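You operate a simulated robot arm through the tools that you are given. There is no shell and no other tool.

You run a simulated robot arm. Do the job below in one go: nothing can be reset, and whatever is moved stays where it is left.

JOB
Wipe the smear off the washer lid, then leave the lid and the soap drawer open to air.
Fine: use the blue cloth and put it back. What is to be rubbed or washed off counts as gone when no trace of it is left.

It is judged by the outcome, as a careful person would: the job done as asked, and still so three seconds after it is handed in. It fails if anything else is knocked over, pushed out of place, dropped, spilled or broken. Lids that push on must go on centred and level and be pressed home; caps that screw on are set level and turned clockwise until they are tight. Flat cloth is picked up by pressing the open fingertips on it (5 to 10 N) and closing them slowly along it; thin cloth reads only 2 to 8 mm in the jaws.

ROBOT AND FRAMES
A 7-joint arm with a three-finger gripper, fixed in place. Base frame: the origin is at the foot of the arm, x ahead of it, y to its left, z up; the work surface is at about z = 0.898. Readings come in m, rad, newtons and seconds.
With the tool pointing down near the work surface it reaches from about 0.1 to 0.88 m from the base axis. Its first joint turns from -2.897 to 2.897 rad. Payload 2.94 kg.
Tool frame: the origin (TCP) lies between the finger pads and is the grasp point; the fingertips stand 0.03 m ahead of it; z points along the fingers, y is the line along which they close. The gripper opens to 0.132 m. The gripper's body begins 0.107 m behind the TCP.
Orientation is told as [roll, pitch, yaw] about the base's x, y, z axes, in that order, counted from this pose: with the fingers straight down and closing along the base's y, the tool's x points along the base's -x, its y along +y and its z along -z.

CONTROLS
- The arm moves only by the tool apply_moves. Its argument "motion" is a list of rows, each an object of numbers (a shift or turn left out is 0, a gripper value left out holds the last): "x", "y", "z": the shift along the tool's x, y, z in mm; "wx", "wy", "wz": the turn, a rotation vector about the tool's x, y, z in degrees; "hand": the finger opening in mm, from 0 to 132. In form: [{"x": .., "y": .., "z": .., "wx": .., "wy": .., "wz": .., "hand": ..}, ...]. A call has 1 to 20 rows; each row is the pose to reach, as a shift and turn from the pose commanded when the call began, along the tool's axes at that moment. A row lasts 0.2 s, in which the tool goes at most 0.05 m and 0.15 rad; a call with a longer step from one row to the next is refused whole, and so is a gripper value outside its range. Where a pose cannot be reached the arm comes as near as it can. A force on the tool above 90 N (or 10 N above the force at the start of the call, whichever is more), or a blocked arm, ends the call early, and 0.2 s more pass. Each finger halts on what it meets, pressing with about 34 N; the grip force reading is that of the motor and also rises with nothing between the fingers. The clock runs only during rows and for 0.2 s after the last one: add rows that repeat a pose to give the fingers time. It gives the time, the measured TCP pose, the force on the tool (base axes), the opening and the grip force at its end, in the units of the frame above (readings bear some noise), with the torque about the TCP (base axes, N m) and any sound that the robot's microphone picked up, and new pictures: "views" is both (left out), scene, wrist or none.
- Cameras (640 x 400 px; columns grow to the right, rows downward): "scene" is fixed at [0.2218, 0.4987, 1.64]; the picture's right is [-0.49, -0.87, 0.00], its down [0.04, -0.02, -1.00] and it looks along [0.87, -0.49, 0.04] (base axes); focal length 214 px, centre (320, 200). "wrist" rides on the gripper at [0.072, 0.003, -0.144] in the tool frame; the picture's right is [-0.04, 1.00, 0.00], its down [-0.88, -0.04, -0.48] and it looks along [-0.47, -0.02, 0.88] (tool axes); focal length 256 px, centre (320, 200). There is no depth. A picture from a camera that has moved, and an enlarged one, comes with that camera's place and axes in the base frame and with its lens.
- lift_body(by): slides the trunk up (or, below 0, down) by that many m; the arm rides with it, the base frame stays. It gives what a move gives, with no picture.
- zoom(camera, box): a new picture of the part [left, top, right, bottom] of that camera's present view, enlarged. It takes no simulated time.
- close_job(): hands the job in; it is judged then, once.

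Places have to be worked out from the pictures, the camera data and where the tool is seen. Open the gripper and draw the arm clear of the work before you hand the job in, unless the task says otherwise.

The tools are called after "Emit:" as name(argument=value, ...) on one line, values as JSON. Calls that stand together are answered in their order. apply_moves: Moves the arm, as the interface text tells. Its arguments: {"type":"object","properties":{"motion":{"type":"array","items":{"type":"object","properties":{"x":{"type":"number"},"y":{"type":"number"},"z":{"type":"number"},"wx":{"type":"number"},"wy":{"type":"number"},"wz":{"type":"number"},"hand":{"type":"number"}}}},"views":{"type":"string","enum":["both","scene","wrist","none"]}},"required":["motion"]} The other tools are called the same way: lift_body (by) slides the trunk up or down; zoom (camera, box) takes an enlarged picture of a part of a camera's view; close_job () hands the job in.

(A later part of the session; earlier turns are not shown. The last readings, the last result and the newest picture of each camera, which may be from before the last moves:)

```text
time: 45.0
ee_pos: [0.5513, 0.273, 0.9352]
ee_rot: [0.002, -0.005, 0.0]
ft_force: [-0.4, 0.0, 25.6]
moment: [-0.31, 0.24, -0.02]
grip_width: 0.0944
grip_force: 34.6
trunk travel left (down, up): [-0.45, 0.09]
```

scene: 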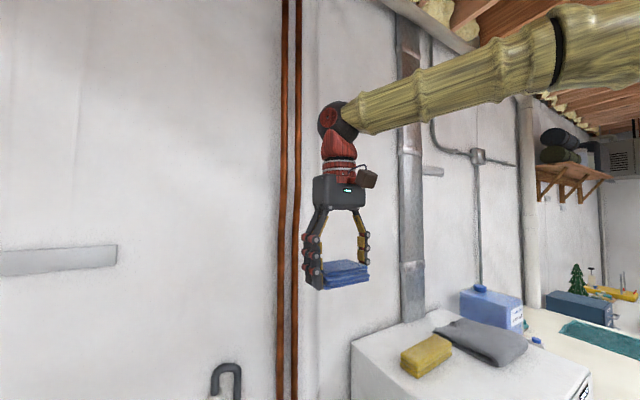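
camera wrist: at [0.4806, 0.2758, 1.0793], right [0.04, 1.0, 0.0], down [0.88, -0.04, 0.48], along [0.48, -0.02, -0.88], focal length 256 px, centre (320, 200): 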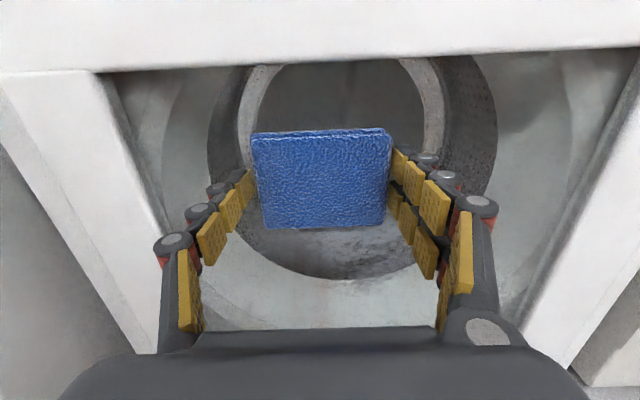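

That reads about 25 N, so I'll back off slightly and start stroking forward and back over the smear area.

Emit:
apply_moves(motion=[{"z": -0.8}, {"z": -0.8, "x": -16}, {"z": -0.8, "x": -32}, {"z": -0.8, "x": -48}, {"z": -0.8, "x": -64}, {"z": -0.8, "x": -80}, {"z": -0.8, "x": -96}, {"z": -0.8, "x": -112}, {"z": -0.8, "x": -128}, {"z": -0.8, "x": -140}, {"z": -0.8, "x": -140, "y": 15}, {"z": -0.8, "x": -140, "y": 30}, {"z": -0.8, "x": -124, "y": 30}, {"z": -0.8, "x": -108, "y": 30}, {"z": -0.8, "x": -92, "y": 30}, {"z": -0.8, "x": -76, "y": 30}, {"z": -0.8, "x": -60, "y": 30}, {"z": -0.8, "x": -44, "y": 30}, {"z": -0.8, "x": -28, "y": 30}, {"z": -0.8, "x": -12, "y": 30}], views="wrist")

Emit:
zoom(camera="wrist", box=[160, 80, 480, 280])

```text
time: 49.2
ee_pos: [0.563, 0.3022, 0.9329]
ee_rot: [0.0, 0.001, 0.002]
ft_force: [5.4, 0.2, 20.6]
moment: [0.32, -0.31, -0.03]
grip_width: 0.0938
grip_force: 33.9
trunk travel left (down, up): [-0.45, 0.09]
camera wrist: at [0.4925, 0.306, 1.0784], right [0.04, 1.0, 0.0], down [0.88, -0.04, 0.48], along [0.48, -0.02, -0.88], focal length 256 px, centre (320, 200)
```

wrist: 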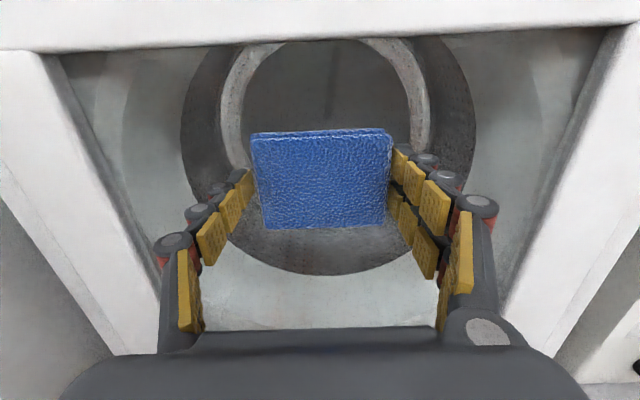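

```text
2.00 times, centred on (320, 180) of wrist
camera zoom: at [0.4925, 0.306, 1.0784], right [0.04, 1.0, 0.0], down [0.88, -0.04, 0.48], along [0.48, -0.02, -0.88], focal length 512 px, centre (320, 240)
```

zoom: 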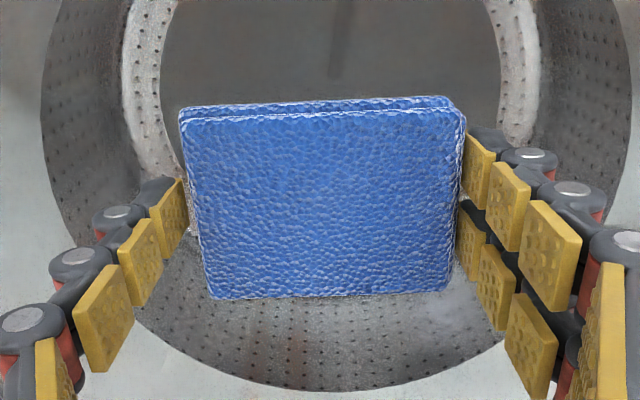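

It's working: the perforated drum shows clearly where I wiped, and some haze remains to the right. I'll shift left (+y) and do two more passes.

Emit:
apply_moves(motion=[{"x": 10}, {"x": 10, "y": 16}, {"x": 10, "y": 32}, {"x": -8, "y": 32}, {"x": -26, "y": 32}, {"x": -44, "y": 32}, {"x": -62, "y": 32}, {"x": -80, "y": 32}, {"x": -98, "y": 32}, {"x": -116, "y": 32}, {"x": -128, "y": 32}, {"x": -128, "y": 50}, {"x": -128, "y": 65}, {"x": -110, "y": 65}, {"x": -92, "y": 65}, {"x": -74, "y": 65}, {"x": -56, "y": 65}, {"x": -38, "y": 65}, {"x": -20, "y": 65}, {"x": 0, "y": 65}], views="wrist")

Emit:
zoom(camera="wrist", box=[160, 60, 480, 280])

```text
time: 53.4
ee_pos: [0.563, 0.3672, 0.9334]
ee_rot: [-0.002, 0.001, 0.0]
ft_force: [-2.4, -0.7, 8.9]
moment: [0.0, 0.05, -0.01]
grip_width: 0.0942
grip_force: 34.0
trunk travel left (down, up): [-0.45, 0.09]
camera wrist: at [0.492, 0.3703, 1.0777], right [0.04, 1.0, 0.0], down [0.88, -0.04, 0.48], along [0.48, -0.02, -0.88], focal length 256 px, centre (320, 200)
```

wrist: 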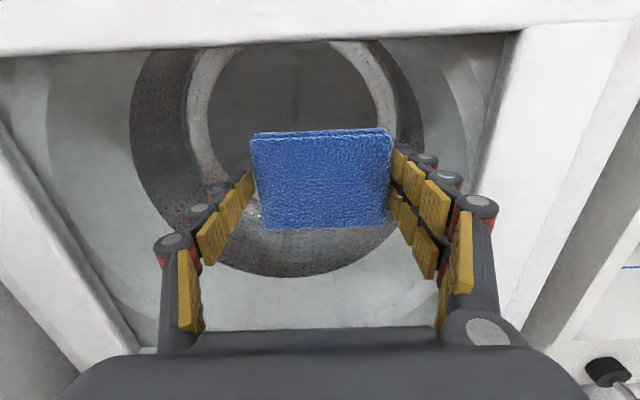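

```text
1.82 times, centred on (320, 170) of wrist
camera zoom: at [0.492, 0.3703, 1.0777], right [0.04, 1.0, 0.0], down [0.88, -0.04, 0.48], along [0.48, -0.02, -0.88], focal length 465 px, centre (320, 254)
```

zoom: 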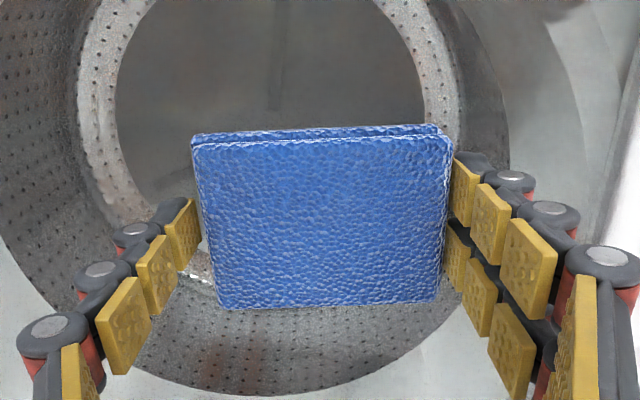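

The area looks clean. I'll do a second set of passes back toward the other side, extending nearer, and then lift to inspect.

Emit:
apply_moves(motion=[{"x": 20, "y": 0}, {"x": 35, "y": -15}, {"x": 35, "y": -35}, {"x": 35, "y": -55}, {"x": 35, "y": -75}, {"x": 35, "y": -95}, {"x": 35, "y": -112}, {"x": 15, "y": -112}, {"x": -5, "y": -112}, {"x": -25, "y": -112}, {"x": -45, "y": -112}, {"x": -65, "y": -112}, {"x": -85, "y": -112}, {"x": -105, "y": -112}, {"x": -122, "y": -112}, {"x": -135, "y": -97}, {"x": -135, "y": -77}, {"x": -135, "y": -57}, {"x": -135, "y": -37}, {"x": -135, "y": -17}], views="none")

Emit:
apply_moves(motion=[{"x": 18, "y": -4}, {"x": 36, "y": -10}, {"x": 54, "y": -18}, {"x": 72, "y": -28}, {"x": 90, "y": -38}, {"x": 108, "y": -48}, {"x": 120, "y": -60}, {"x": 104, "y": -60}, {"x": 86, "y": -60}, {"x": 68, "y": -60}, {"x": 50, "y": -60}, {"x": 32, "y": -60}, {"x": 14, "y": -60}], views="none")

Emit:
apply_moves(motion=[{"z": -20}, {"z": -60}, {"z": -105}, {"z": -150}, {"z": -195}, {"z": -240}, {"z": -260}], views="wrist")

Emit:
zoom(camera="wrist", box=[180, 0, 440, 160])

```text
time: 57.6
ee_pos: [0.6966, 0.3521, 0.9335]
ee_rot: [0.0, 0.0, 0.001]
ft_force: [1.3, 1.6, 4.0]
moment: [-0.01, 0.01, 0.01]
grip_width: 0.094
grip_force: 34.8
trunk travel left (down, up): [-0.45, 0.09]
```

```text
time: 60.4
ee_pos: [0.6853, 0.2909, 0.9337]
ee_rot: [-0.001, -0.001, -0.001]
ft_force: [-2.7, 1.0, 9.3]
moment: [0.0, 0.16, -0.06]
grip_width: 0.0939
grip_force: 33.7
trunk travel left (down, up): [-0.45, 0.09]
```

```text
time: 62.0
ee_pos: [0.686, 0.2912, 1.1947]
ee_rot: [-0.001, 0.001, 0.0]
ft_force: [-0.4, 0.2, -0.3]
moment: [0.01, 0.0, 0.01]
grip_width: 0.0935
grip_force: 34.2
trunk travel left (down, up): [-0.45, 0.09]
camera wrist: at [0.6135, 0.2949, 1.3382], right [0.04, 1.0, 0.0], down [0.88, -0.04, 0.47], along [0.47, -0.02, -0.88], focal length 256 px, centre (320, 200)
```

wrist: 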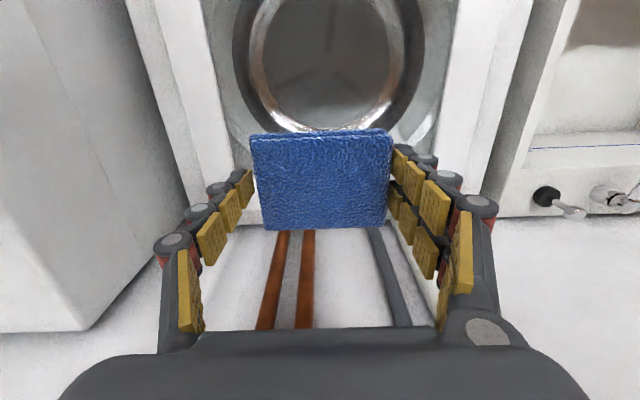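

```text
2.46 times, centred on (310, 80) of wrist
camera zoom: at [0.6135, 0.2949, 1.3382], right [0.04, 1.0, 0.0], down [0.88, -0.04, 0.47], along [0.47, -0.02, -0.88], focal length 630 px, centre (345, 495)
```

zoom: 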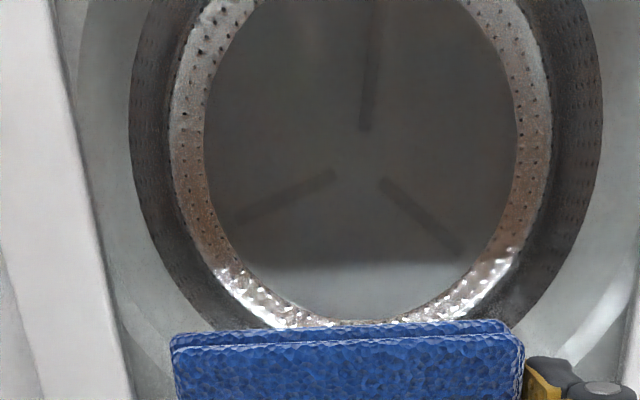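

The glass is completely clear now. I'll take the cloth back to its original spot on the machine at (0.498, -0.168).

Emit:
apply_moves(motion=[{"z": -45}, {"z": -90}, {"z": -105, "x": 15, "y": -30}, {"z": -105, "x": 32, "y": -72}, {"z": -105, "x": 50, "y": -114}, {"z": -105, "x": 68, "y": -156}, {"z": -105, "x": 86, "y": -198}, {"z": -105, "x": 104, "y": -240}, {"z": -105, "x": 122, "y": -282}, {"z": -105, "x": 140, "y": -324}, {"z": -105, "x": 158, "y": -366}, {"z": -105, "x": 174, "y": -408}, {"z": -105, "x": 184, "y": -440}, {"z": -105, "x": 188, "y": -459}], views="both")

Emit:
apply_moves(motion=[{"z": 40}, {"z": 80}, {"z": 110}, {"z": 130}, {"z": 140}], views="both")

```text
time: 65.0
ee_pos: [0.4962, -0.1693, 1.2983]
ee_rot: [0.001, -0.001, 0.002]
ft_force: [-0.2, 0.1, -1.1]
moment: [-0.01, 0.0, 0.0]
grip_width: 0.094
grip_force: 33.8
trunk travel left (down, up): [-0.45, 0.09]
camera wrist: at [0.4258, -0.1666, 1.4434], right [0.04, 1.0, 0.0], down [0.88, -0.04, 0.48], along [0.47, -0.02, -0.88], focal length 256 px, centre (320, 200)
```

scene: 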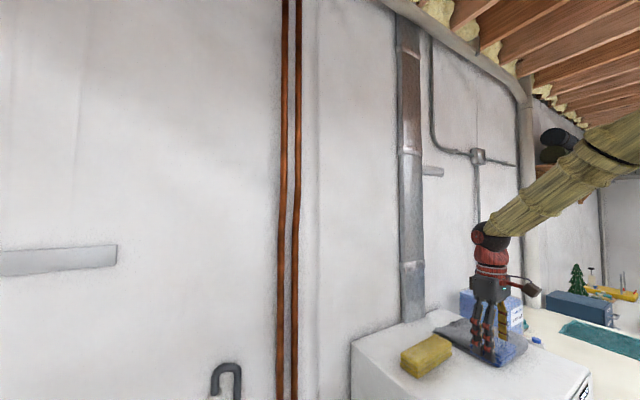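
wrist: 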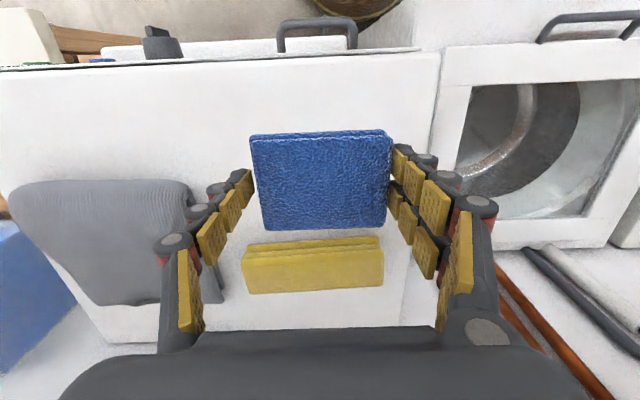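

```text
time: 66.2
ee_pos: [0.4961, -0.1707, 1.1574]
ee_rot: [0.001, 0.001, 0.001]
ft_force: [0.1, 0.1, -1.5]
moment: [0.01, 0.0, 0.03]
grip_width: 0.0941
grip_force: 33.9
trunk travel left (down, up): [-0.45, 0.09]
camera wrist: at [0.4255, -0.1668, 1.3021], right [0.04, 1.0, 0.0], down [0.88, -0.04, 0.48], along [0.48, -0.02, -0.88], focal length 256 px, centre (320, 200)
```

scene: 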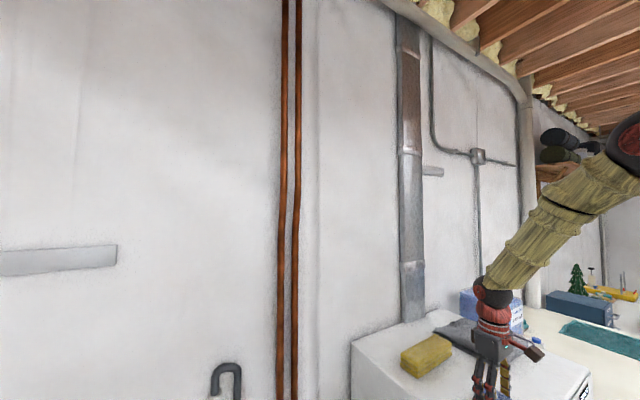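
wrist: 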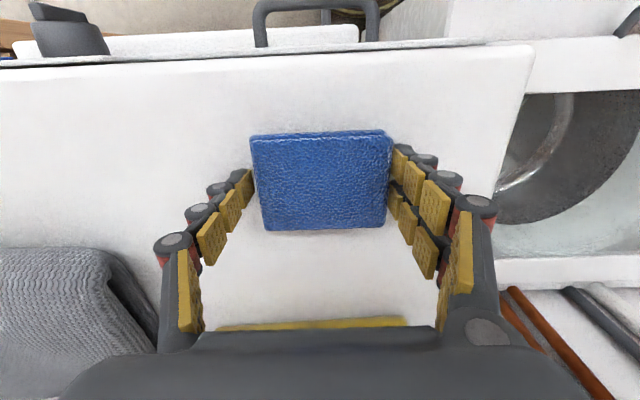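

I'm just above the spot, so I'll lower in small steps until the pad touches.

Emit:
apply_moves(motion=[{"z": 2, "x": -1, "y": 2}, {"z": 4, "x": -1, "y": 2}, {"z": 6, "x": -1, "y": 2}, {"z": 6, "x": -1, "y": 2}], views="none")

Emit:
apply_moves(motion=[{"z": 1.5}, {"z": 3}, {"z": 4}, {"z": 4}], views="none")

Emit:
apply_moves(motion=[{"z": 1.5}, {"z": 3}, {"z": 3}], views="none")

```text
time: 67.2
ee_pos: [0.4987, -0.1684, 1.1552]
ee_rot: [-0.003, -0.005, 0.0]
ft_force: [-2.3, -1.1, 30.5]
moment: [0.17, 0.38, 0.0]
grip_width: 0.0942
grip_force: 33.7
trunk travel left (down, up): [-0.45, 0.09]
```

```text
time: 68.2
ee_pos: [0.4968, -0.1678, 1.1502]
ee_rot: [-0.002, -0.004, -0.001]
ft_force: [3.6, -5.6, 34.0]
moment: [-0.26, -0.11, -0.05]
grip_width: 0.0943
grip_force: 34.2
trunk travel left (down, up): [-0.45, 0.09]
```

```text
time: 69.0
ee_pos: [0.4979, -0.1678, 1.1468]
ee_rot: [0.0, -0.004, 0.0]
ft_force: [2.7, -7.3, 33.2]
moment: [-0.34, -0.1, 0.0]
grip_width: 0.0941
grip_force: 33.9
trunk travel left (down, up): [-0.45, 0.09]
```

The pad is seated, with contact near TCP 1.155. I'll open the fingers and retreat upward.

Emit:
apply_moves(motion=[{"z": -2}, {"z": -3, "hand": 98}, {"z": -3, "hand": 104}, {"z": -3, "hand": 112}, {"z": -3, "hand": 120}, {"z": -3, "hand": 130}, {"z": -3, "hand": 130}, {"z": -20, "hand": 130}, {"z": -50, "hand": 130}, {"z": -90, "hand": 130}, {"z": -130, "hand": 130}, {"z": -155, "hand": 130}])

Emit:
zoom(camera="scene", box=[400, 300, 600, 400])

```text
time: 71.6
ee_pos: [0.4975, -0.1679, 1.3]
ee_rot: [0.0, 0.003, 0.001]
ft_force: [0.5, 0.3, 0.2]
moment: [-0.03, 0.02, 0.01]
grip_width: 0.1301
grip_force: 0.2
trunk travel left (down, up): [-0.45, 0.09]
camera wrist: at [0.4267, -0.1647, 1.4447], right [0.04, 1.0, 0.0], down [0.88, -0.04, 0.47], along [0.47, -0.02, -0.88], focal length 256 px, centre (320, 200)
```

scene: 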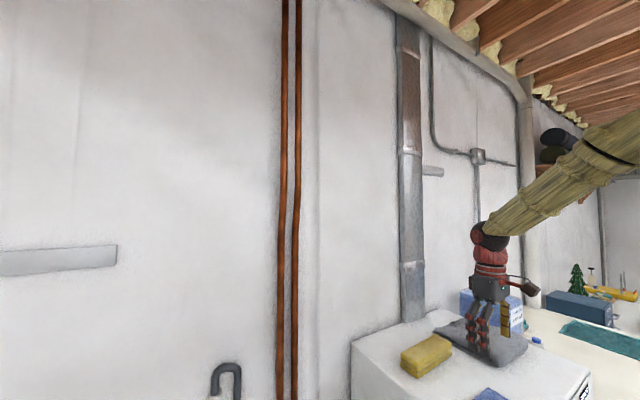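
wrist: 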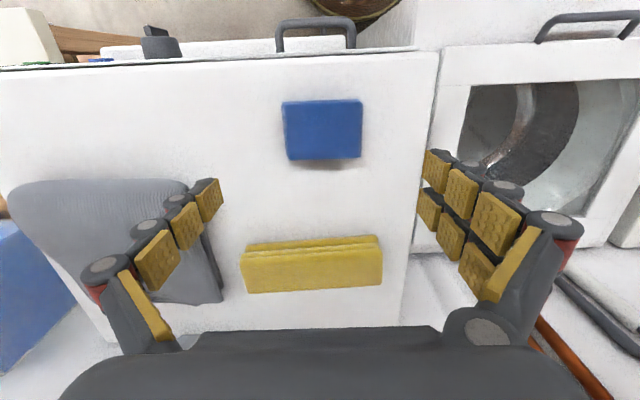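

```text
3.20 times, centred on (500, 350) of scene
camera zoom: at [0.2218, 0.4987, 1.64], right [-0.49, -0.87, 0.0], down [0.04, -0.02, -1.0], along [0.87, -0.49, 0.04], focal length 686 px, centre (-256, -280)
```

zoom: 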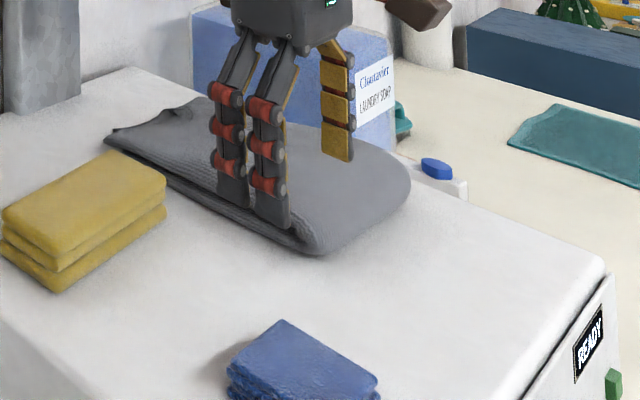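

The cloth is back within a few millimetres of where it started. Now I'll move over the washer's front edge, with the camera looking down its face, to study the soap drawer and the lid handle.

Emit:
apply_moves(motion=[{"z": -20, "hand": 100}, {"z": -40, "y": 30, "x": 10, "hand": 60}, {"z": -50, "y": 72, "x": 28, "hand": 20}, {"z": -50, "y": 114, "x": 46}, {"z": -50, "y": 156, "x": 64}, {"z": -50, "y": 198, "x": 82}, {"z": -50, "y": 240, "x": 100}, {"z": -50, "y": 282, "x": 118}, {"z": -50, "y": 324, "x": 136}, {"z": -50, "y": 366, "x": 154}, {"z": -50, "y": 408, "x": 172}, {"z": -50, "y": 450, "x": 190}, {"z": -50, "y": 492, "x": 208}, {"z": -50, "y": 534, "x": 226}, {"z": -50, "y": 565, "x": 247}], views="wrist")

Emit:
zoom(camera="wrist", box=[160, 0, 480, 200])

```text
time: 74.8
ee_pos: [0.2509, 0.3973, 1.3505]
ee_rot: [0.0, 0.002, 0.0]
ft_force: [-0.2, 0.6, 0.9]
moment: [-0.03, -0.03, 0.02]
grip_width: 0.0201
grip_force: 0.1
trunk travel left (down, up): [-0.45, 0.09]
camera wrist: at [0.179, 0.4019, 1.4953], right [0.04, 1.0, 0.0], down [0.88, -0.04, 0.48], along [0.48, -0.02, -0.88], focal length 256 px, centre (320, 200)
```

wrist: 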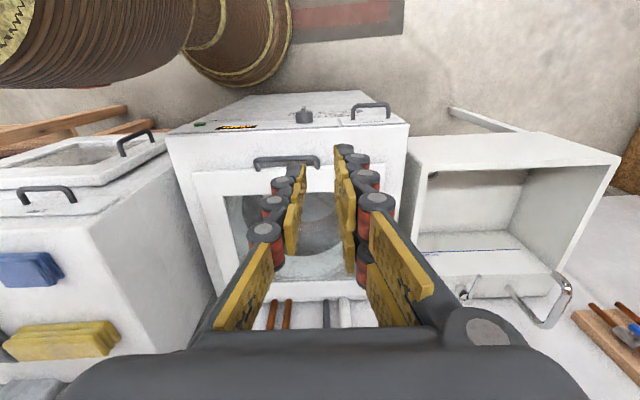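

```text
2.00 times, centred on (320, 100) of wrist
camera zoom: at [0.179, 0.4019, 1.4953], right [0.04, 1.0, 0.0], down [0.88, -0.04, 0.48], along [0.48, -0.02, -0.88], focal length 512 px, centre (320, 400)
```

zoom: 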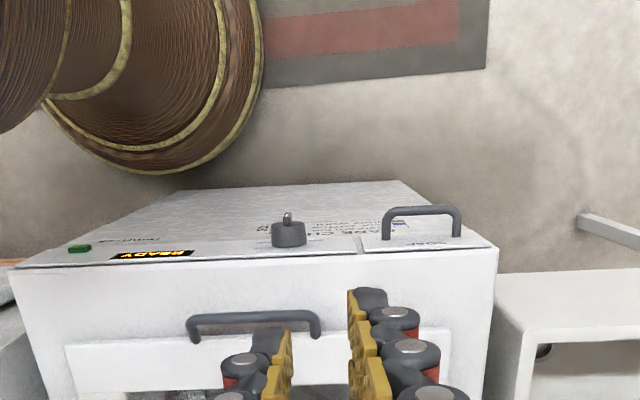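

The washer front has a green button, a READY display, a dial, and the SOAP drawer with its own U-handle at the left end (y≈0.52, z≈0.845). I'll lower and move back a bit to read the panel and measure the handles.

Emit:
apply_moves(motion=[{"x": 15, "y": -20, "z": 35}, {"x": 30, "y": -40, "z": 70}, {"x": 45, "y": -60, "z": 110}, {"x": 60, "y": -80, "z": 145}, {"x": 70, "y": -97, "z": 180}, {"x": 70, "y": -97, "z": 200}], views="wrist")

Emit:
zoom(camera="wrist", box=[380, 80, 540, 200])

Emit:
zoom(camera="wrist", box=[120, 80, 320, 220])

```text
time: 76.2
ee_pos: [0.1787, 0.3015, 1.1499]
ee_rot: [-0.001, 0.0, 0.0]
ft_force: [-0.1, 0.5, -0.7]
moment: [0.0, 0.0, -0.02]
grip_width: 0.0201
grip_force: 0.1
trunk travel left (down, up): [-0.45, 0.09]
camera wrist: at [0.1089, 0.3061, 1.295], right [0.04, 1.0, 0.0], down [0.88, -0.04, 0.48], along [0.47, -0.02, -0.88], focal length 256 px, centre (320, 200)
```

wrist: 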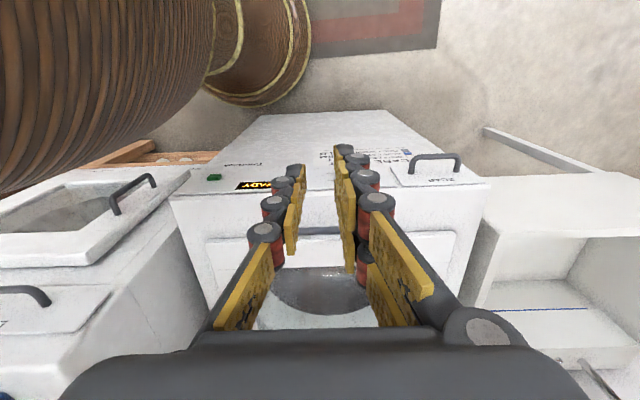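

```text
3.33 times, centred on (460, 140) of wrist
camera zoom: at [0.1089, 0.3061, 1.295], right [0.04, 1.0, 0.0], down [0.88, -0.04, 0.48], along [0.47, -0.02, -0.88], focal length 853 px, centre (-147, 400)
```

zoom: 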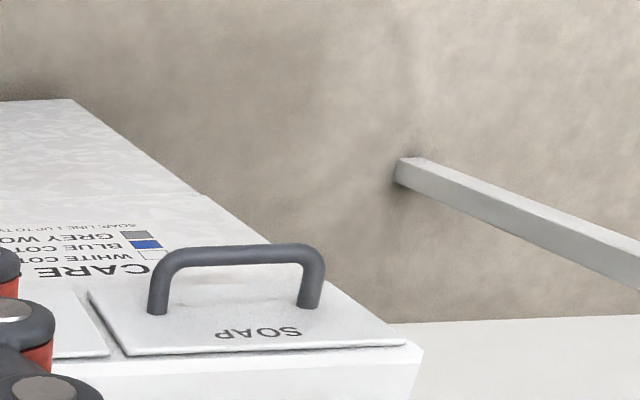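

```text
2.86 times, centred on (220, 150) of wrist
camera zoom: at [0.1089, 0.3061, 1.295], right [0.04, 1.0, 0.0], down [0.88, -0.04, 0.48], along [0.47, -0.02, -0.88], focal length 731 px, centre (606, 343)
```

zoom: 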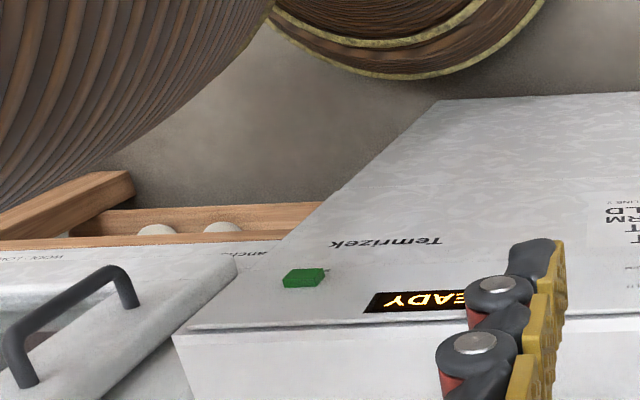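

The SOAP drawer plate spans y 0.44–0.58 at x≈0.302. Its handle bar runs along y at about (0.27, 0.517, 0.838), with a gap of about 26 mm behind it. I'll turn the gripper 90° so it closes along x and move above the bar.

Emit:
apply_moves(motion=[{"wz": -8.2, "x": -8, "y": 20, "z": 5, "hand": 30}, {"wz": -16.4, "x": -16, "y": 40, "z": 10}, {"wz": -24.6, "x": -24, "y": 60, "z": 15}, {"wz": -32.8, "x": -32, "y": 80, "z": 20}, {"wz": -41, "x": -40, "y": 100, "z": 25}, {"wz": -49.2, "x": -48, "y": 120, "z": 30}, {"wz": -57.4, "x": -56, "y": 140, "z": 35}, {"wz": -65.6, "x": -64, "y": 160, "z": 40}, {"wz": -73.8, "x": -72, "y": 180, "z": 45}, {"wz": -82, "x": -82, "y": 200, "z": 50}, {"wz": -90, "x": -91, "y": 215, "z": 50}, {"wz": -90, "x": -91, "y": 215, "z": 50}], views="both")

Emit:
zoom(camera="wrist", box=[200, 40, 440, 200])

```text
time: 78.8
ee_pos: [0.2721, 0.5181, 1.1008]
ee_rot: [0.0, -0.002, 1.572]
ft_force: [-0.4, 0.4, -0.3]
moment: [0.01, 0.01, 0.03]
grip_width: 0.0301
grip_force: 0.1
trunk travel left (down, up): [-0.45, 0.09]
camera wrist: at [0.2698, 0.445, 1.2449], right [-1.0, 0.04, 0.0], down [0.04, 0.88, 0.48], along [0.02, 0.48, -0.88], focal length 256 px, centre (320, 200)
```

scene: 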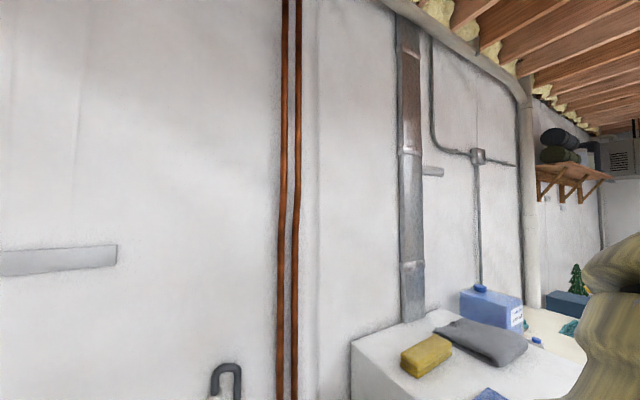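
wrist: 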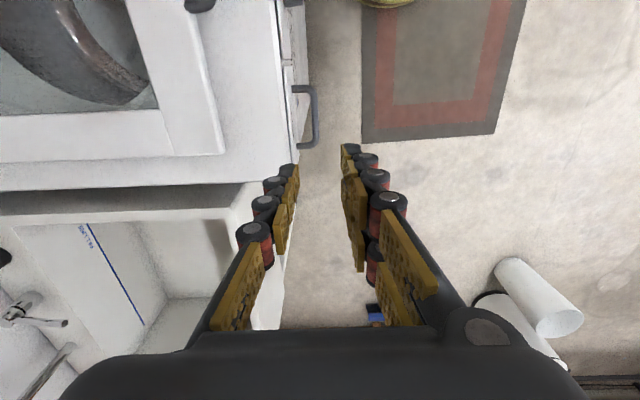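

```text
2.50 times, centred on (320, 120) of wrist
camera zoom: at [0.2698, 0.445, 1.2449], right [-1.0, 0.04, 0.0], down [0.04, 0.88, 0.48], along [0.02, 0.48, -0.88], focal length 640 px, centre (320, 400)
```

zoom: 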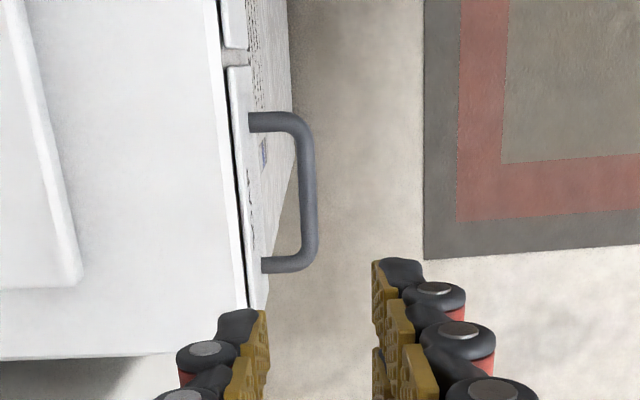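

From above, the bar centre is at x≈0.279 and the plate face at x≈0.312. I'll shift 7 mm toward the washer and descend until the tips are just above the bar.

Emit:
apply_moves(motion=[{"y": -7, "x": -3, "z": 40}, {"y": -7, "x": -3, "z": 80}, {"y": -7, "x": -3, "z": 120}, {"y": -7, "x": -3, "z": 160}, {"y": -7, "x": -3, "z": 185}, {"y": -7, "x": -3, "z": 200}, {"y": -7, "x": -3, "z": 200}], views="wrist")

Emit:
zoom(camera="wrist", box=[200, 80, 440, 240])

```text
time: 80.4
ee_pos: [0.2797, 0.5192, 0.9012]
ee_rot: [0.0, 0.0, 1.571]
ft_force: [0.2, 0.2, 0.4]
moment: [0.01, 0.01, 0.0]
grip_width: 0.03
grip_force: 0.1
trunk travel left (down, up): [-0.45, 0.09]
camera wrist: at [0.2776, 0.4468, 1.0453], right [-1.0, 0.04, 0.0], down [0.04, 0.88, 0.48], along [0.02, 0.48, -0.88], focal length 256 px, centre (320, 200)
```

wrist: 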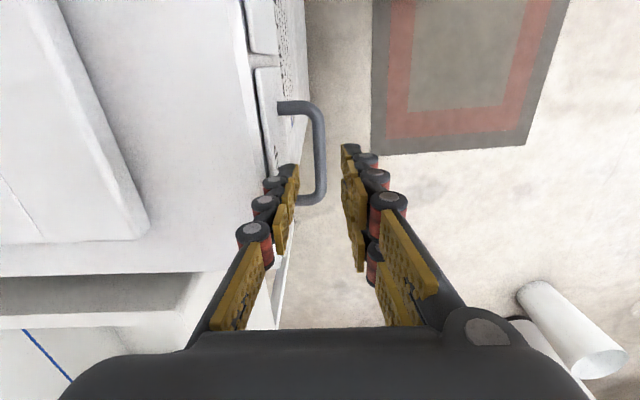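

```text
2.50 times, centred on (320, 160) of wrist
camera zoom: at [0.2776, 0.4468, 1.0453], right [-1.0, 0.04, 0.0], down [0.04, 0.88, 0.48], along [0.02, 0.48, -0.88], focal length 640 px, centre (320, 300)
```

zoom: 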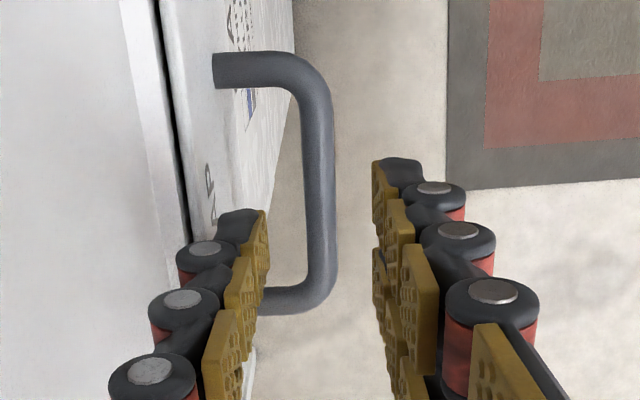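

The bar is centred between the tips. I'll narrow slightly to 26 mm, bias 3 mm outward so the inner finger clears the plate, and lower around the bar.

Emit:
apply_moves(motion=[{"y": 2.7, "hand": 26}, {"y": 2.7, "z": 8}, {"y": 2.7, "z": 16}, {"y": 2.7, "z": 24}, {"y": 2.7, "z": 30}, {"y": 2.7, "z": 36}, {"y": 2.7, "z": 42}, {"y": 2.7, "z": 48}, {"y": 2.7, "z": 52}], views="wrist")

Emit:
zoom(camera="wrist", box=[200, 80, 440, 240])

```text
time: 82.4
ee_pos: [0.2751, 0.5174, 0.8479]
ee_rot: [-0.001, 0.001, 1.571]
ft_force: [-0.1, -0.3, -0.4]
moment: [0.0, -0.01, 0.0]
grip_width: 0.0258
grip_force: 0.1
trunk travel left (down, up): [-0.45, 0.09]
camera wrist: at [0.2739, 0.4469, 0.9925], right [-1.0, 0.04, 0.0], down [0.04, 0.88, 0.48], along [0.02, 0.48, -0.88], focal length 256 px, centre (320, 200)
```

wrist: 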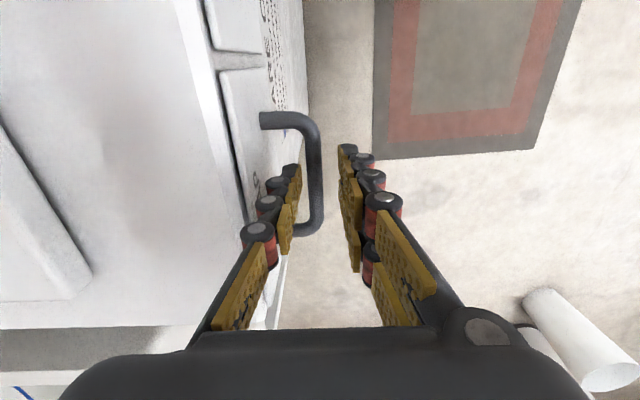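

```text
2.50 times, centred on (320, 160) of wrist
camera zoom: at [0.2739, 0.4469, 0.9925], right [-1.0, 0.04, 0.0], down [0.04, 0.88, 0.48], along [0.02, 0.48, -0.88], focal length 640 px, centre (320, 300)
```

zoom: 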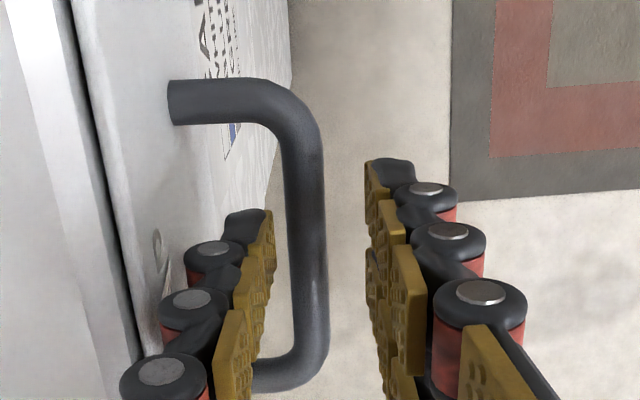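

The fingers straddle the bar with no contact force. I'll close on it.

Emit:
apply_moves(motion=[{"hand": 20}, {"hand": 14}, {"hand": 9}, {"hand": 6}, {"hand": 6}, {"hand": 6}], views="wrist")

Emit:
zoom(camera="wrist", box=[200, 80, 440, 240])

```text
time: 83.8
ee_pos: [0.2753, 0.5195, 0.8492]
ee_rot: [0.0, 0.0, 1.57]
ft_force: [0.1, 0.2, -0.5]
moment: [0.02, -0.03, 0.0]
grip_width: 0.0058
grip_force: 0.1
trunk travel left (down, up): [-0.45, 0.09]
camera wrist: at [0.2738, 0.4468, 0.9926], right [-1.0, 0.04, 0.0], down [0.04, 0.88, 0.48], along [0.02, 0.47, -0.88], focal length 256 px, centre (320, 200)
```

wrist: 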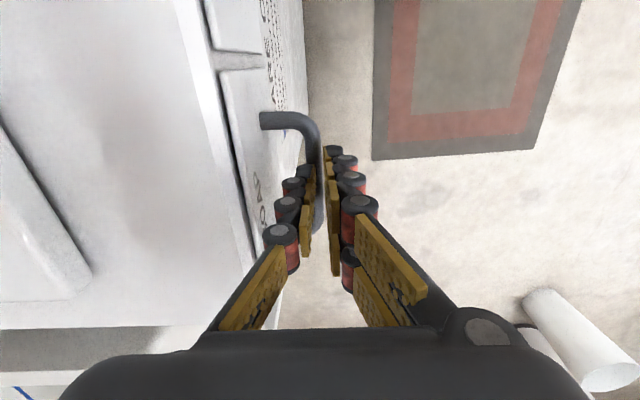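

```text
2.50 times, centred on (320, 160) of wrist
camera zoom: at [0.2738, 0.4468, 0.9926], right [-1.0, 0.04, 0.0], down [0.04, 0.88, 0.48], along [0.02, 0.47, -0.88], focal length 640 px, centre (320, 300)
```

zoom: 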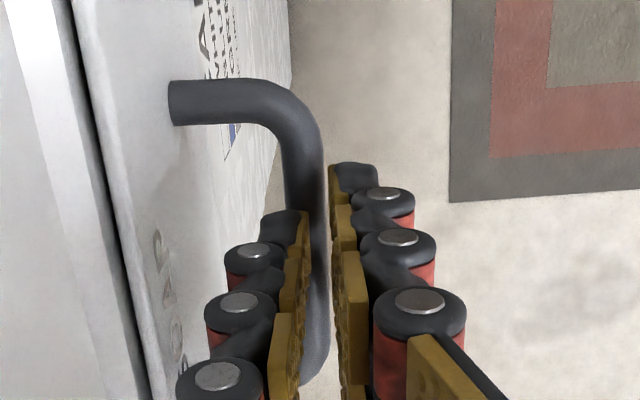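

The fingers closed to 6 mm without touching anything, so the tips are still above the bar. Triangulating the handle's legs again puts the bar near z≈0.815 and x≈0.281. I'll reopen, shift 3 mm inward and go about 22 mm lower.

Emit:
apply_moves(motion=[{"z": -6, "hand": 16}, {"z": -6, "hand": 26}, {"z": -6, "y": -3, "x": -5, "hand": 26}, {"z": 0, "y": -3, "x": -5, "hand": 26}, {"z": 6, "y": -3, "x": -5}, {"z": 12, "y": -3, "x": -5}, {"z": 18, "y": -3, "x": -5}, {"z": 22, "y": -3, "x": -5}, {"z": 24, "y": -3, "x": -5}], views="wrist")

Emit:
zoom(camera="wrist", box=[200, 80, 440, 240])

```text
time: 85.8
ee_pos: [0.2796, 0.5231, 0.8237]
ee_rot: [0.0, -0.001, 1.571]
ft_force: [-0.4, 0.2, 0.4]
moment: [-0.03, 0.03, -0.01]
grip_width: 0.026
grip_force: 0.1
trunk travel left (down, up): [-0.45, 0.09]
camera wrist: at [0.2772, 0.452, 0.9682], right [-1.0, 0.04, 0.0], down [0.04, 0.88, 0.48], along [0.02, 0.48, -0.88], focal length 256 px, centre (320, 200)
```

wrist: 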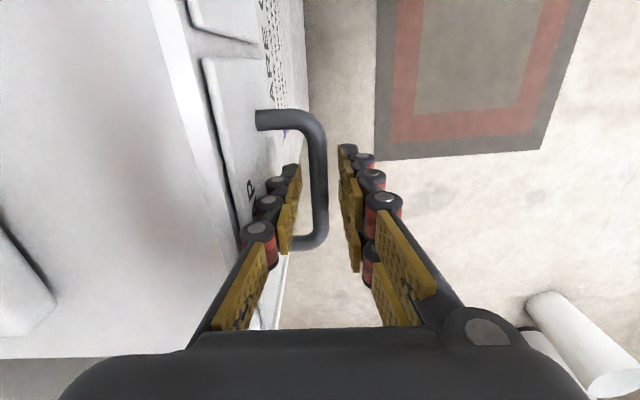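

```text
2.50 times, centred on (320, 160) of wrist
camera zoom: at [0.2772, 0.452, 0.9682], right [-1.0, 0.04, 0.0], down [0.04, 0.88, 0.48], along [0.02, 0.48, -0.88], focal length 640 px, centre (320, 300)
```

zoom: 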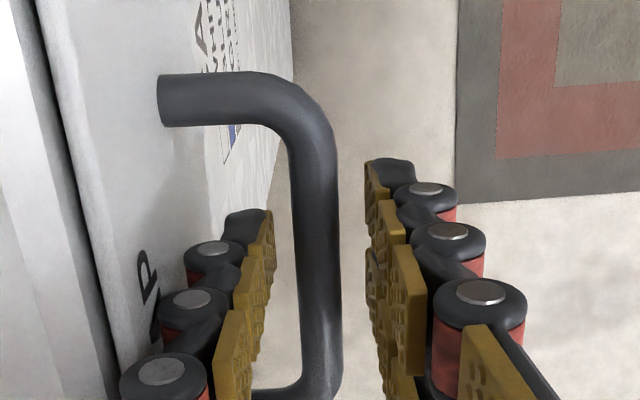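

I'll try closing again here.

Emit:
apply_moves(motion=[{"hand": 20}, {"hand": 14}, {"hand": 9}, {"hand": 6}, {"hand": 6}, {"hand": 6}], views="wrist")

```text
time: 87.2
ee_pos: [0.2796, 0.5237, 0.8246]
ee_rot: [0.0, 0.002, 1.571]
ft_force: [1.9, -0.5, -2.3]
moment: [0.17, -0.03, -0.03]
grip_width: 0.0106
grip_force: 37.9
trunk travel left (down, up): [-0.45, 0.09]
camera wrist: at [0.2773, 0.4519, 0.9681], right [-1.0, 0.04, 0.0], down [0.04, 0.88, 0.48], along [0.02, 0.47, -0.88], focal length 256 px, centre (320, 200)
```

wrist: 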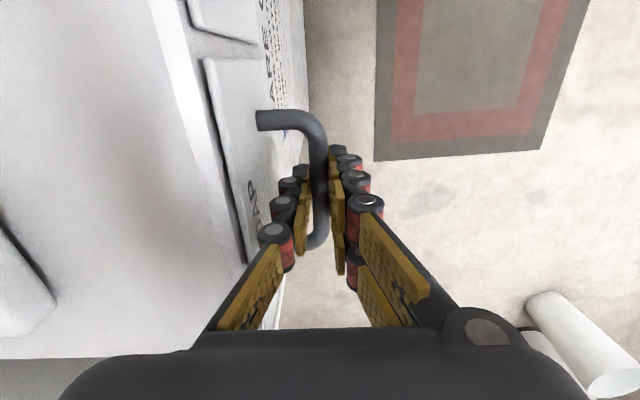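

I've gripped the bar (10.6 mm, 38 N). I'll pull the drawer straight out toward −x, slowly at first.

Emit:
apply_moves(motion=[{"y": 6}, {"y": 12}, {"y": 18}, {"y": 24}, {"y": 30}, {"y": 36}, {"y": 42}, {"y": 50}], views="wrist")

```text
time: 89.0
ee_pos: [0.2268, 0.5232, 0.8234]
ee_rot: [-0.001, 0.003, 1.573]
ft_force: [-0.8, -1.3, -3.6]
moment: [-0.25, 0.02, -0.06]
grip_width: 0.0105
grip_force: 38.3
trunk travel left (down, up): [-0.45, 0.09]
camera wrist: at [0.2255, 0.452, 0.9682], right [-1.0, 0.04, 0.0], down [0.04, 0.88, 0.47], along [0.02, 0.47, -0.88], focal length 256 px, centre (320, 200)
```

wrist: 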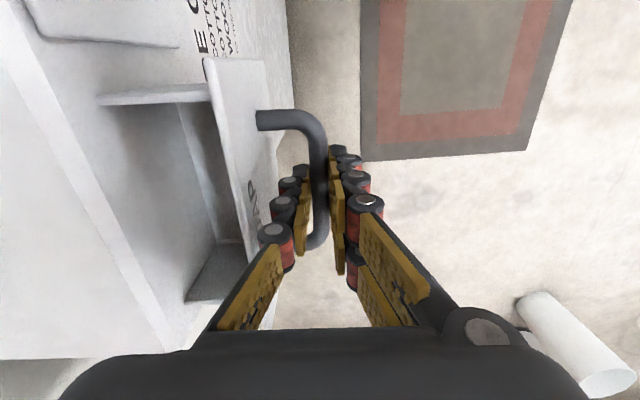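

The drawer is sliding out freely. I'll continue in stages, watching for the stop.

Emit:
apply_moves(motion=[{"y": 6}, {"y": 12}, {"y": 18}, {"y": 24}, {"y": 30}, {"y": 36}, {"y": 40}], views="none")

Emit:
apply_moves(motion=[{"y": 5}, {"y": 10}, {"y": 15}, {"y": 20}], views="wrist")

```text
time: 90.6
ee_pos: [0.1885, 0.5235, 0.8238]
ee_rot: [0.001, 0.004, 1.574]
ft_force: [-0.3, -5.4, -8.5]
moment: [-0.06, -0.01, -0.02]
grip_width: 0.0108
grip_force: 37.7
trunk travel left (down, up): [-0.45, 0.09]
```

```text
time: 91.6
ee_pos: [0.1696, 0.5237, 0.8235]
ee_rot: [0.0, 0.002, 1.572]
ft_force: [0.1, -5.2, -7.8]
moment: [-0.88, -0.06, -0.04]
grip_width: 0.0107
grip_force: 38.0
trunk travel left (down, up): [-0.45, 0.09]
camera wrist: at [0.1671, 0.452, 0.9683], right [-1.0, 0.04, 0.0], down [0.04, 0.88, 0.47], along [0.02, 0.47, -0.88], focal length 256 px, centre (320, 200)
```

wrist: 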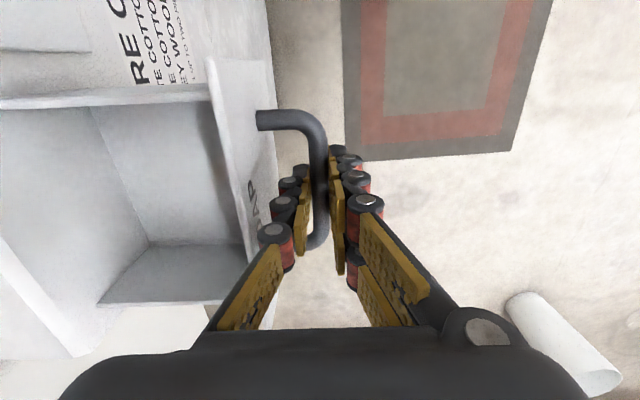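

It has opened 110 mm with no stop yet. I'll continue gently until I feel it.

Emit:
apply_moves(motion=[{"y": 4}, {"y": 8}, {"y": 12}, {"y": 15}], views="none")

Emit:
apply_moves(motion=[{"y": 4}, {"y": 8}, {"y": 12}, {"y": 15}], views="wrist")

```text
time: 92.6
ee_pos: [0.1535, 0.5228, 0.824]
ee_rot: [0.0, 0.0, 1.573]
ft_force: [1.0, -6.3, -7.3]
moment: [-0.68, 0.0, -0.05]
grip_width: 0.0109
grip_force: 38.1
trunk travel left (down, up): [-0.45, 0.09]
```

```text
time: 93.6
ee_pos: [0.1443, 0.5234, 0.8233]
ee_rot: [0.004, 0.0, 1.57]
ft_force: [49.7, -13.1, -13.3]
moment: [-0.62, -0.43, 0.04]
grip_width: 0.0107
grip_force: 38.0
trunk travel left (down, up): [-0.45, 0.09]
camera wrist: at [0.1425, 0.4518, 0.9682], right [-1.0, 0.05, 0.0], down [0.04, 0.88, 0.48], along [0.02, 0.48, -0.88], focal length 256 px, centre (320, 200)
```

wrist: 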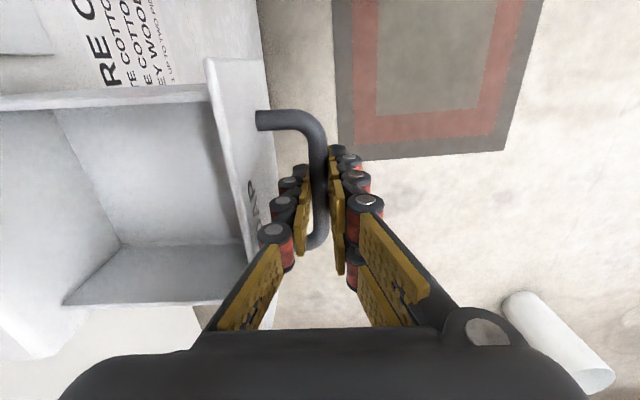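

The stop is at about 135 mm of travel (50 N). I'll relax the pull, open the fingers and lift straight up clear of the handle.

Emit:
apply_moves(motion=[{"y": -4}, {"y": -5}, {"y": -5, "hand": 16}, {"y": -5, "hand": 24}, {"y": -5, "hand": 26}, {"y": -5, "hand": 26, "z": -10}, {"y": -5, "z": -25}, {"y": -5, "z": -50}, {"y": -5, "z": -90}, {"y": -5, "z": -130}, {"y": -5, "z": -170}, {"y": -5, "z": -215}, {"y": -5, "z": -260}], views="wrist")

```text
time: 96.4
ee_pos: [0.144, 0.5243, 1.085]
ee_rot: [0.001, 0.0, 1.571]
ft_force: [-0.4, 0.0, -0.3]
moment: [0.09, -0.01, 0.0]
grip_width: 0.0258
grip_force: 0.2
trunk travel left (down, up): [-0.45, 0.09]
camera wrist: at [0.1427, 0.4523, 1.2296], right [-1.0, 0.04, 0.0], down [0.04, 0.88, 0.47], along [0.02, 0.47, -0.88], focal length 256 px, centre (320, 200)
```

wrist: 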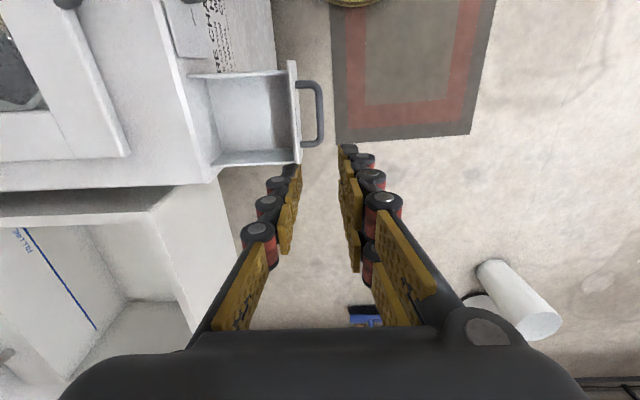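

The drawer is fully open. The lid handle bar triangulates to about (0.381, 0.315, 0.926), along y. I'll move above it with the same gripper orientation and check.

Emit:
apply_moves(motion=[{"x": 26, "y": -29}, {"x": 52, "y": -59}, {"x": 78, "y": -88}, {"x": 105, "y": -118}, {"x": 131, "y": -148}, {"x": 157, "y": -178}, {"x": 184, "y": -207}, {"x": 210, "y": -237}, {"x": 210, "y": -237}], views="wrist")

Emit:
zoom(camera="wrist", box=[200, 40, 440, 200])

```text
time: 98.4
ee_pos: [0.3824, 0.3152, 1.0835]
ee_rot: [0.001, 0.0, 1.572]
ft_force: [-0.4, 0.1, -0.8]
moment: [0.01, -0.01, -0.01]
grip_width: 0.0261
grip_force: 0.0
trunk travel left (down, up): [-0.45, 0.09]
camera wrist: at [0.3801, 0.2432, 1.2283], right [-1.0, 0.04, 0.0], down [0.04, 0.88, 0.48], along [0.02, 0.47, -0.88], focal length 256 px, centre (320, 200)
```

wrist: 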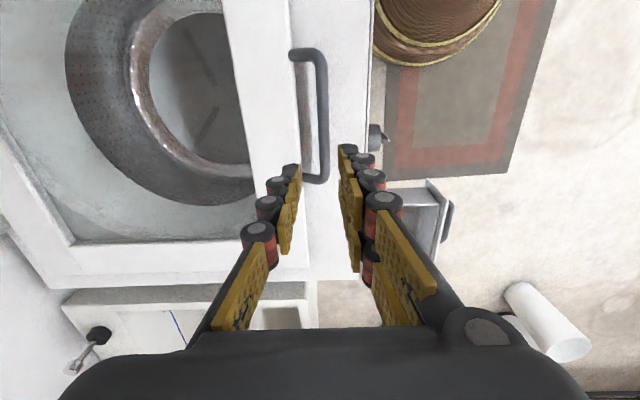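

```text
2.50 times, centred on (320, 120) of wrist
camera zoom: at [0.3801, 0.2432, 1.2283], right [-1.0, 0.04, 0.0], down [0.04, 0.88, 0.48], along [0.02, 0.47, -0.88], focal length 640 px, centre (320, 400)
```

zoom: 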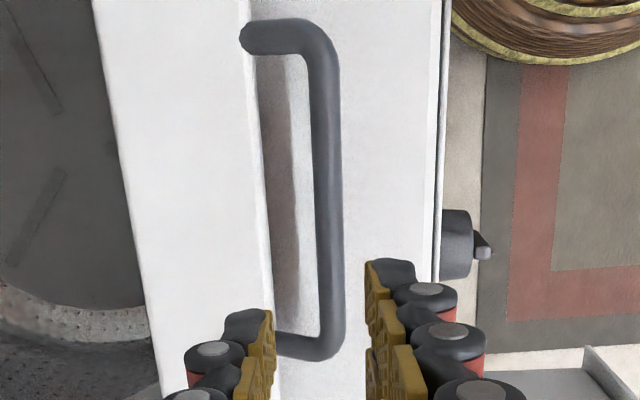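

The bar is at x≈0.378 and y 0.236–0.373. I'll align, open to 30 mm and descend around it, staying above the washer top.

Emit:
apply_moves(motion=[{"y": 4, "x": 9, "z": 30, "hand": 30}, {"y": 4, "x": 9, "z": 60}, {"y": 4, "x": 9, "z": 90}, {"y": 4, "x": 9, "z": 110}, {"y": 4, "x": 9, "z": 122}, {"y": 4, "x": 9, "z": 130}, {"y": 4, "x": 9, "z": 137}, {"y": 4, "x": 9, "z": 142}, {"y": 4, "x": 9, "z": 146}], views="wrist")

Emit:
zoom(camera="wrist", box=[200, 80, 440, 240])

```text
time: 100.4
ee_pos: [0.3786, 0.3061, 0.937]
ee_rot: [0.0, 0.001, 1.57]
ft_force: [1.0, 0.5, 0.2]
moment: [-0.02, 0.01, -0.04]
grip_width: 0.0298
grip_force: 0.0
trunk travel left (down, up): [-0.45, 0.09]
camera wrist: at [0.3763, 0.2338, 1.0824], right [-1.0, 0.04, 0.0], down [0.04, 0.88, 0.48], along [0.02, 0.47, -0.88], focal length 256 px, centre (320, 200)
```

wrist: 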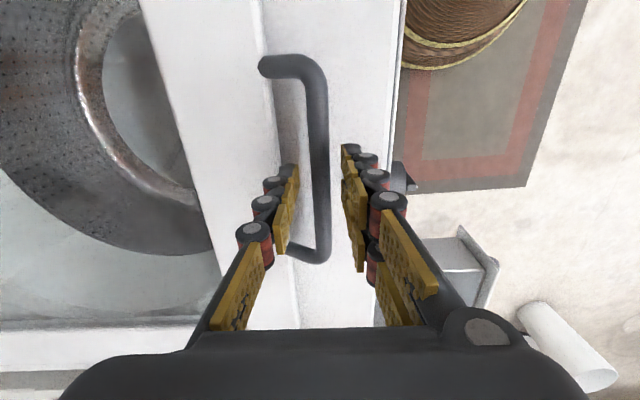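

```text
2.50 times, centred on (320, 160) of wrist
camera zoom: at [0.3763, 0.2338, 1.0824], right [-1.0, 0.04, 0.0], down [0.04, 0.88, 0.48], along [0.02, 0.47, -0.88], focal length 640 px, centre (320, 300)
```

zoom: 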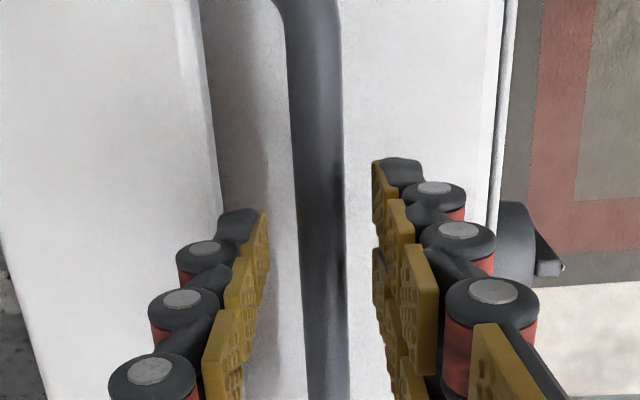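

The fingers straddle the bar with no contact, so I'll close on it.

Emit:
apply_moves(motion=[{"hand": 22}, {"hand": 15}, {"hand": 9}, {"hand": 6}, {"hand": 6}, {"hand": 6}], views="wrist")

```text
time: 101.8
ee_pos: [0.376, 0.3037, 0.9395]
ee_rot: [-0.001, 0.002, 1.571]
ft_force: [-5.6, 0.0, 0.1]
moment: [-0.17, 0.13, -0.27]
grip_width: 0.0135
grip_force: 39.6
trunk travel left (down, up): [-0.45, 0.09]
camera wrist: at [0.3756, 0.2337, 1.0825], right [-1.0, 0.04, 0.0], down [0.04, 0.88, 0.47], along [0.02, 0.47, -0.88], focal length 256 px, centre (320, 200)
```

wrist: 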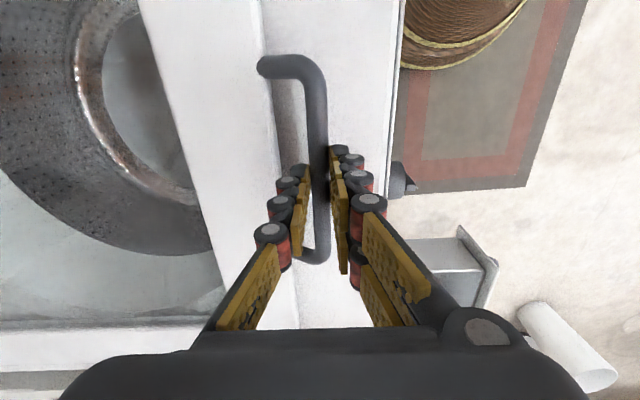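

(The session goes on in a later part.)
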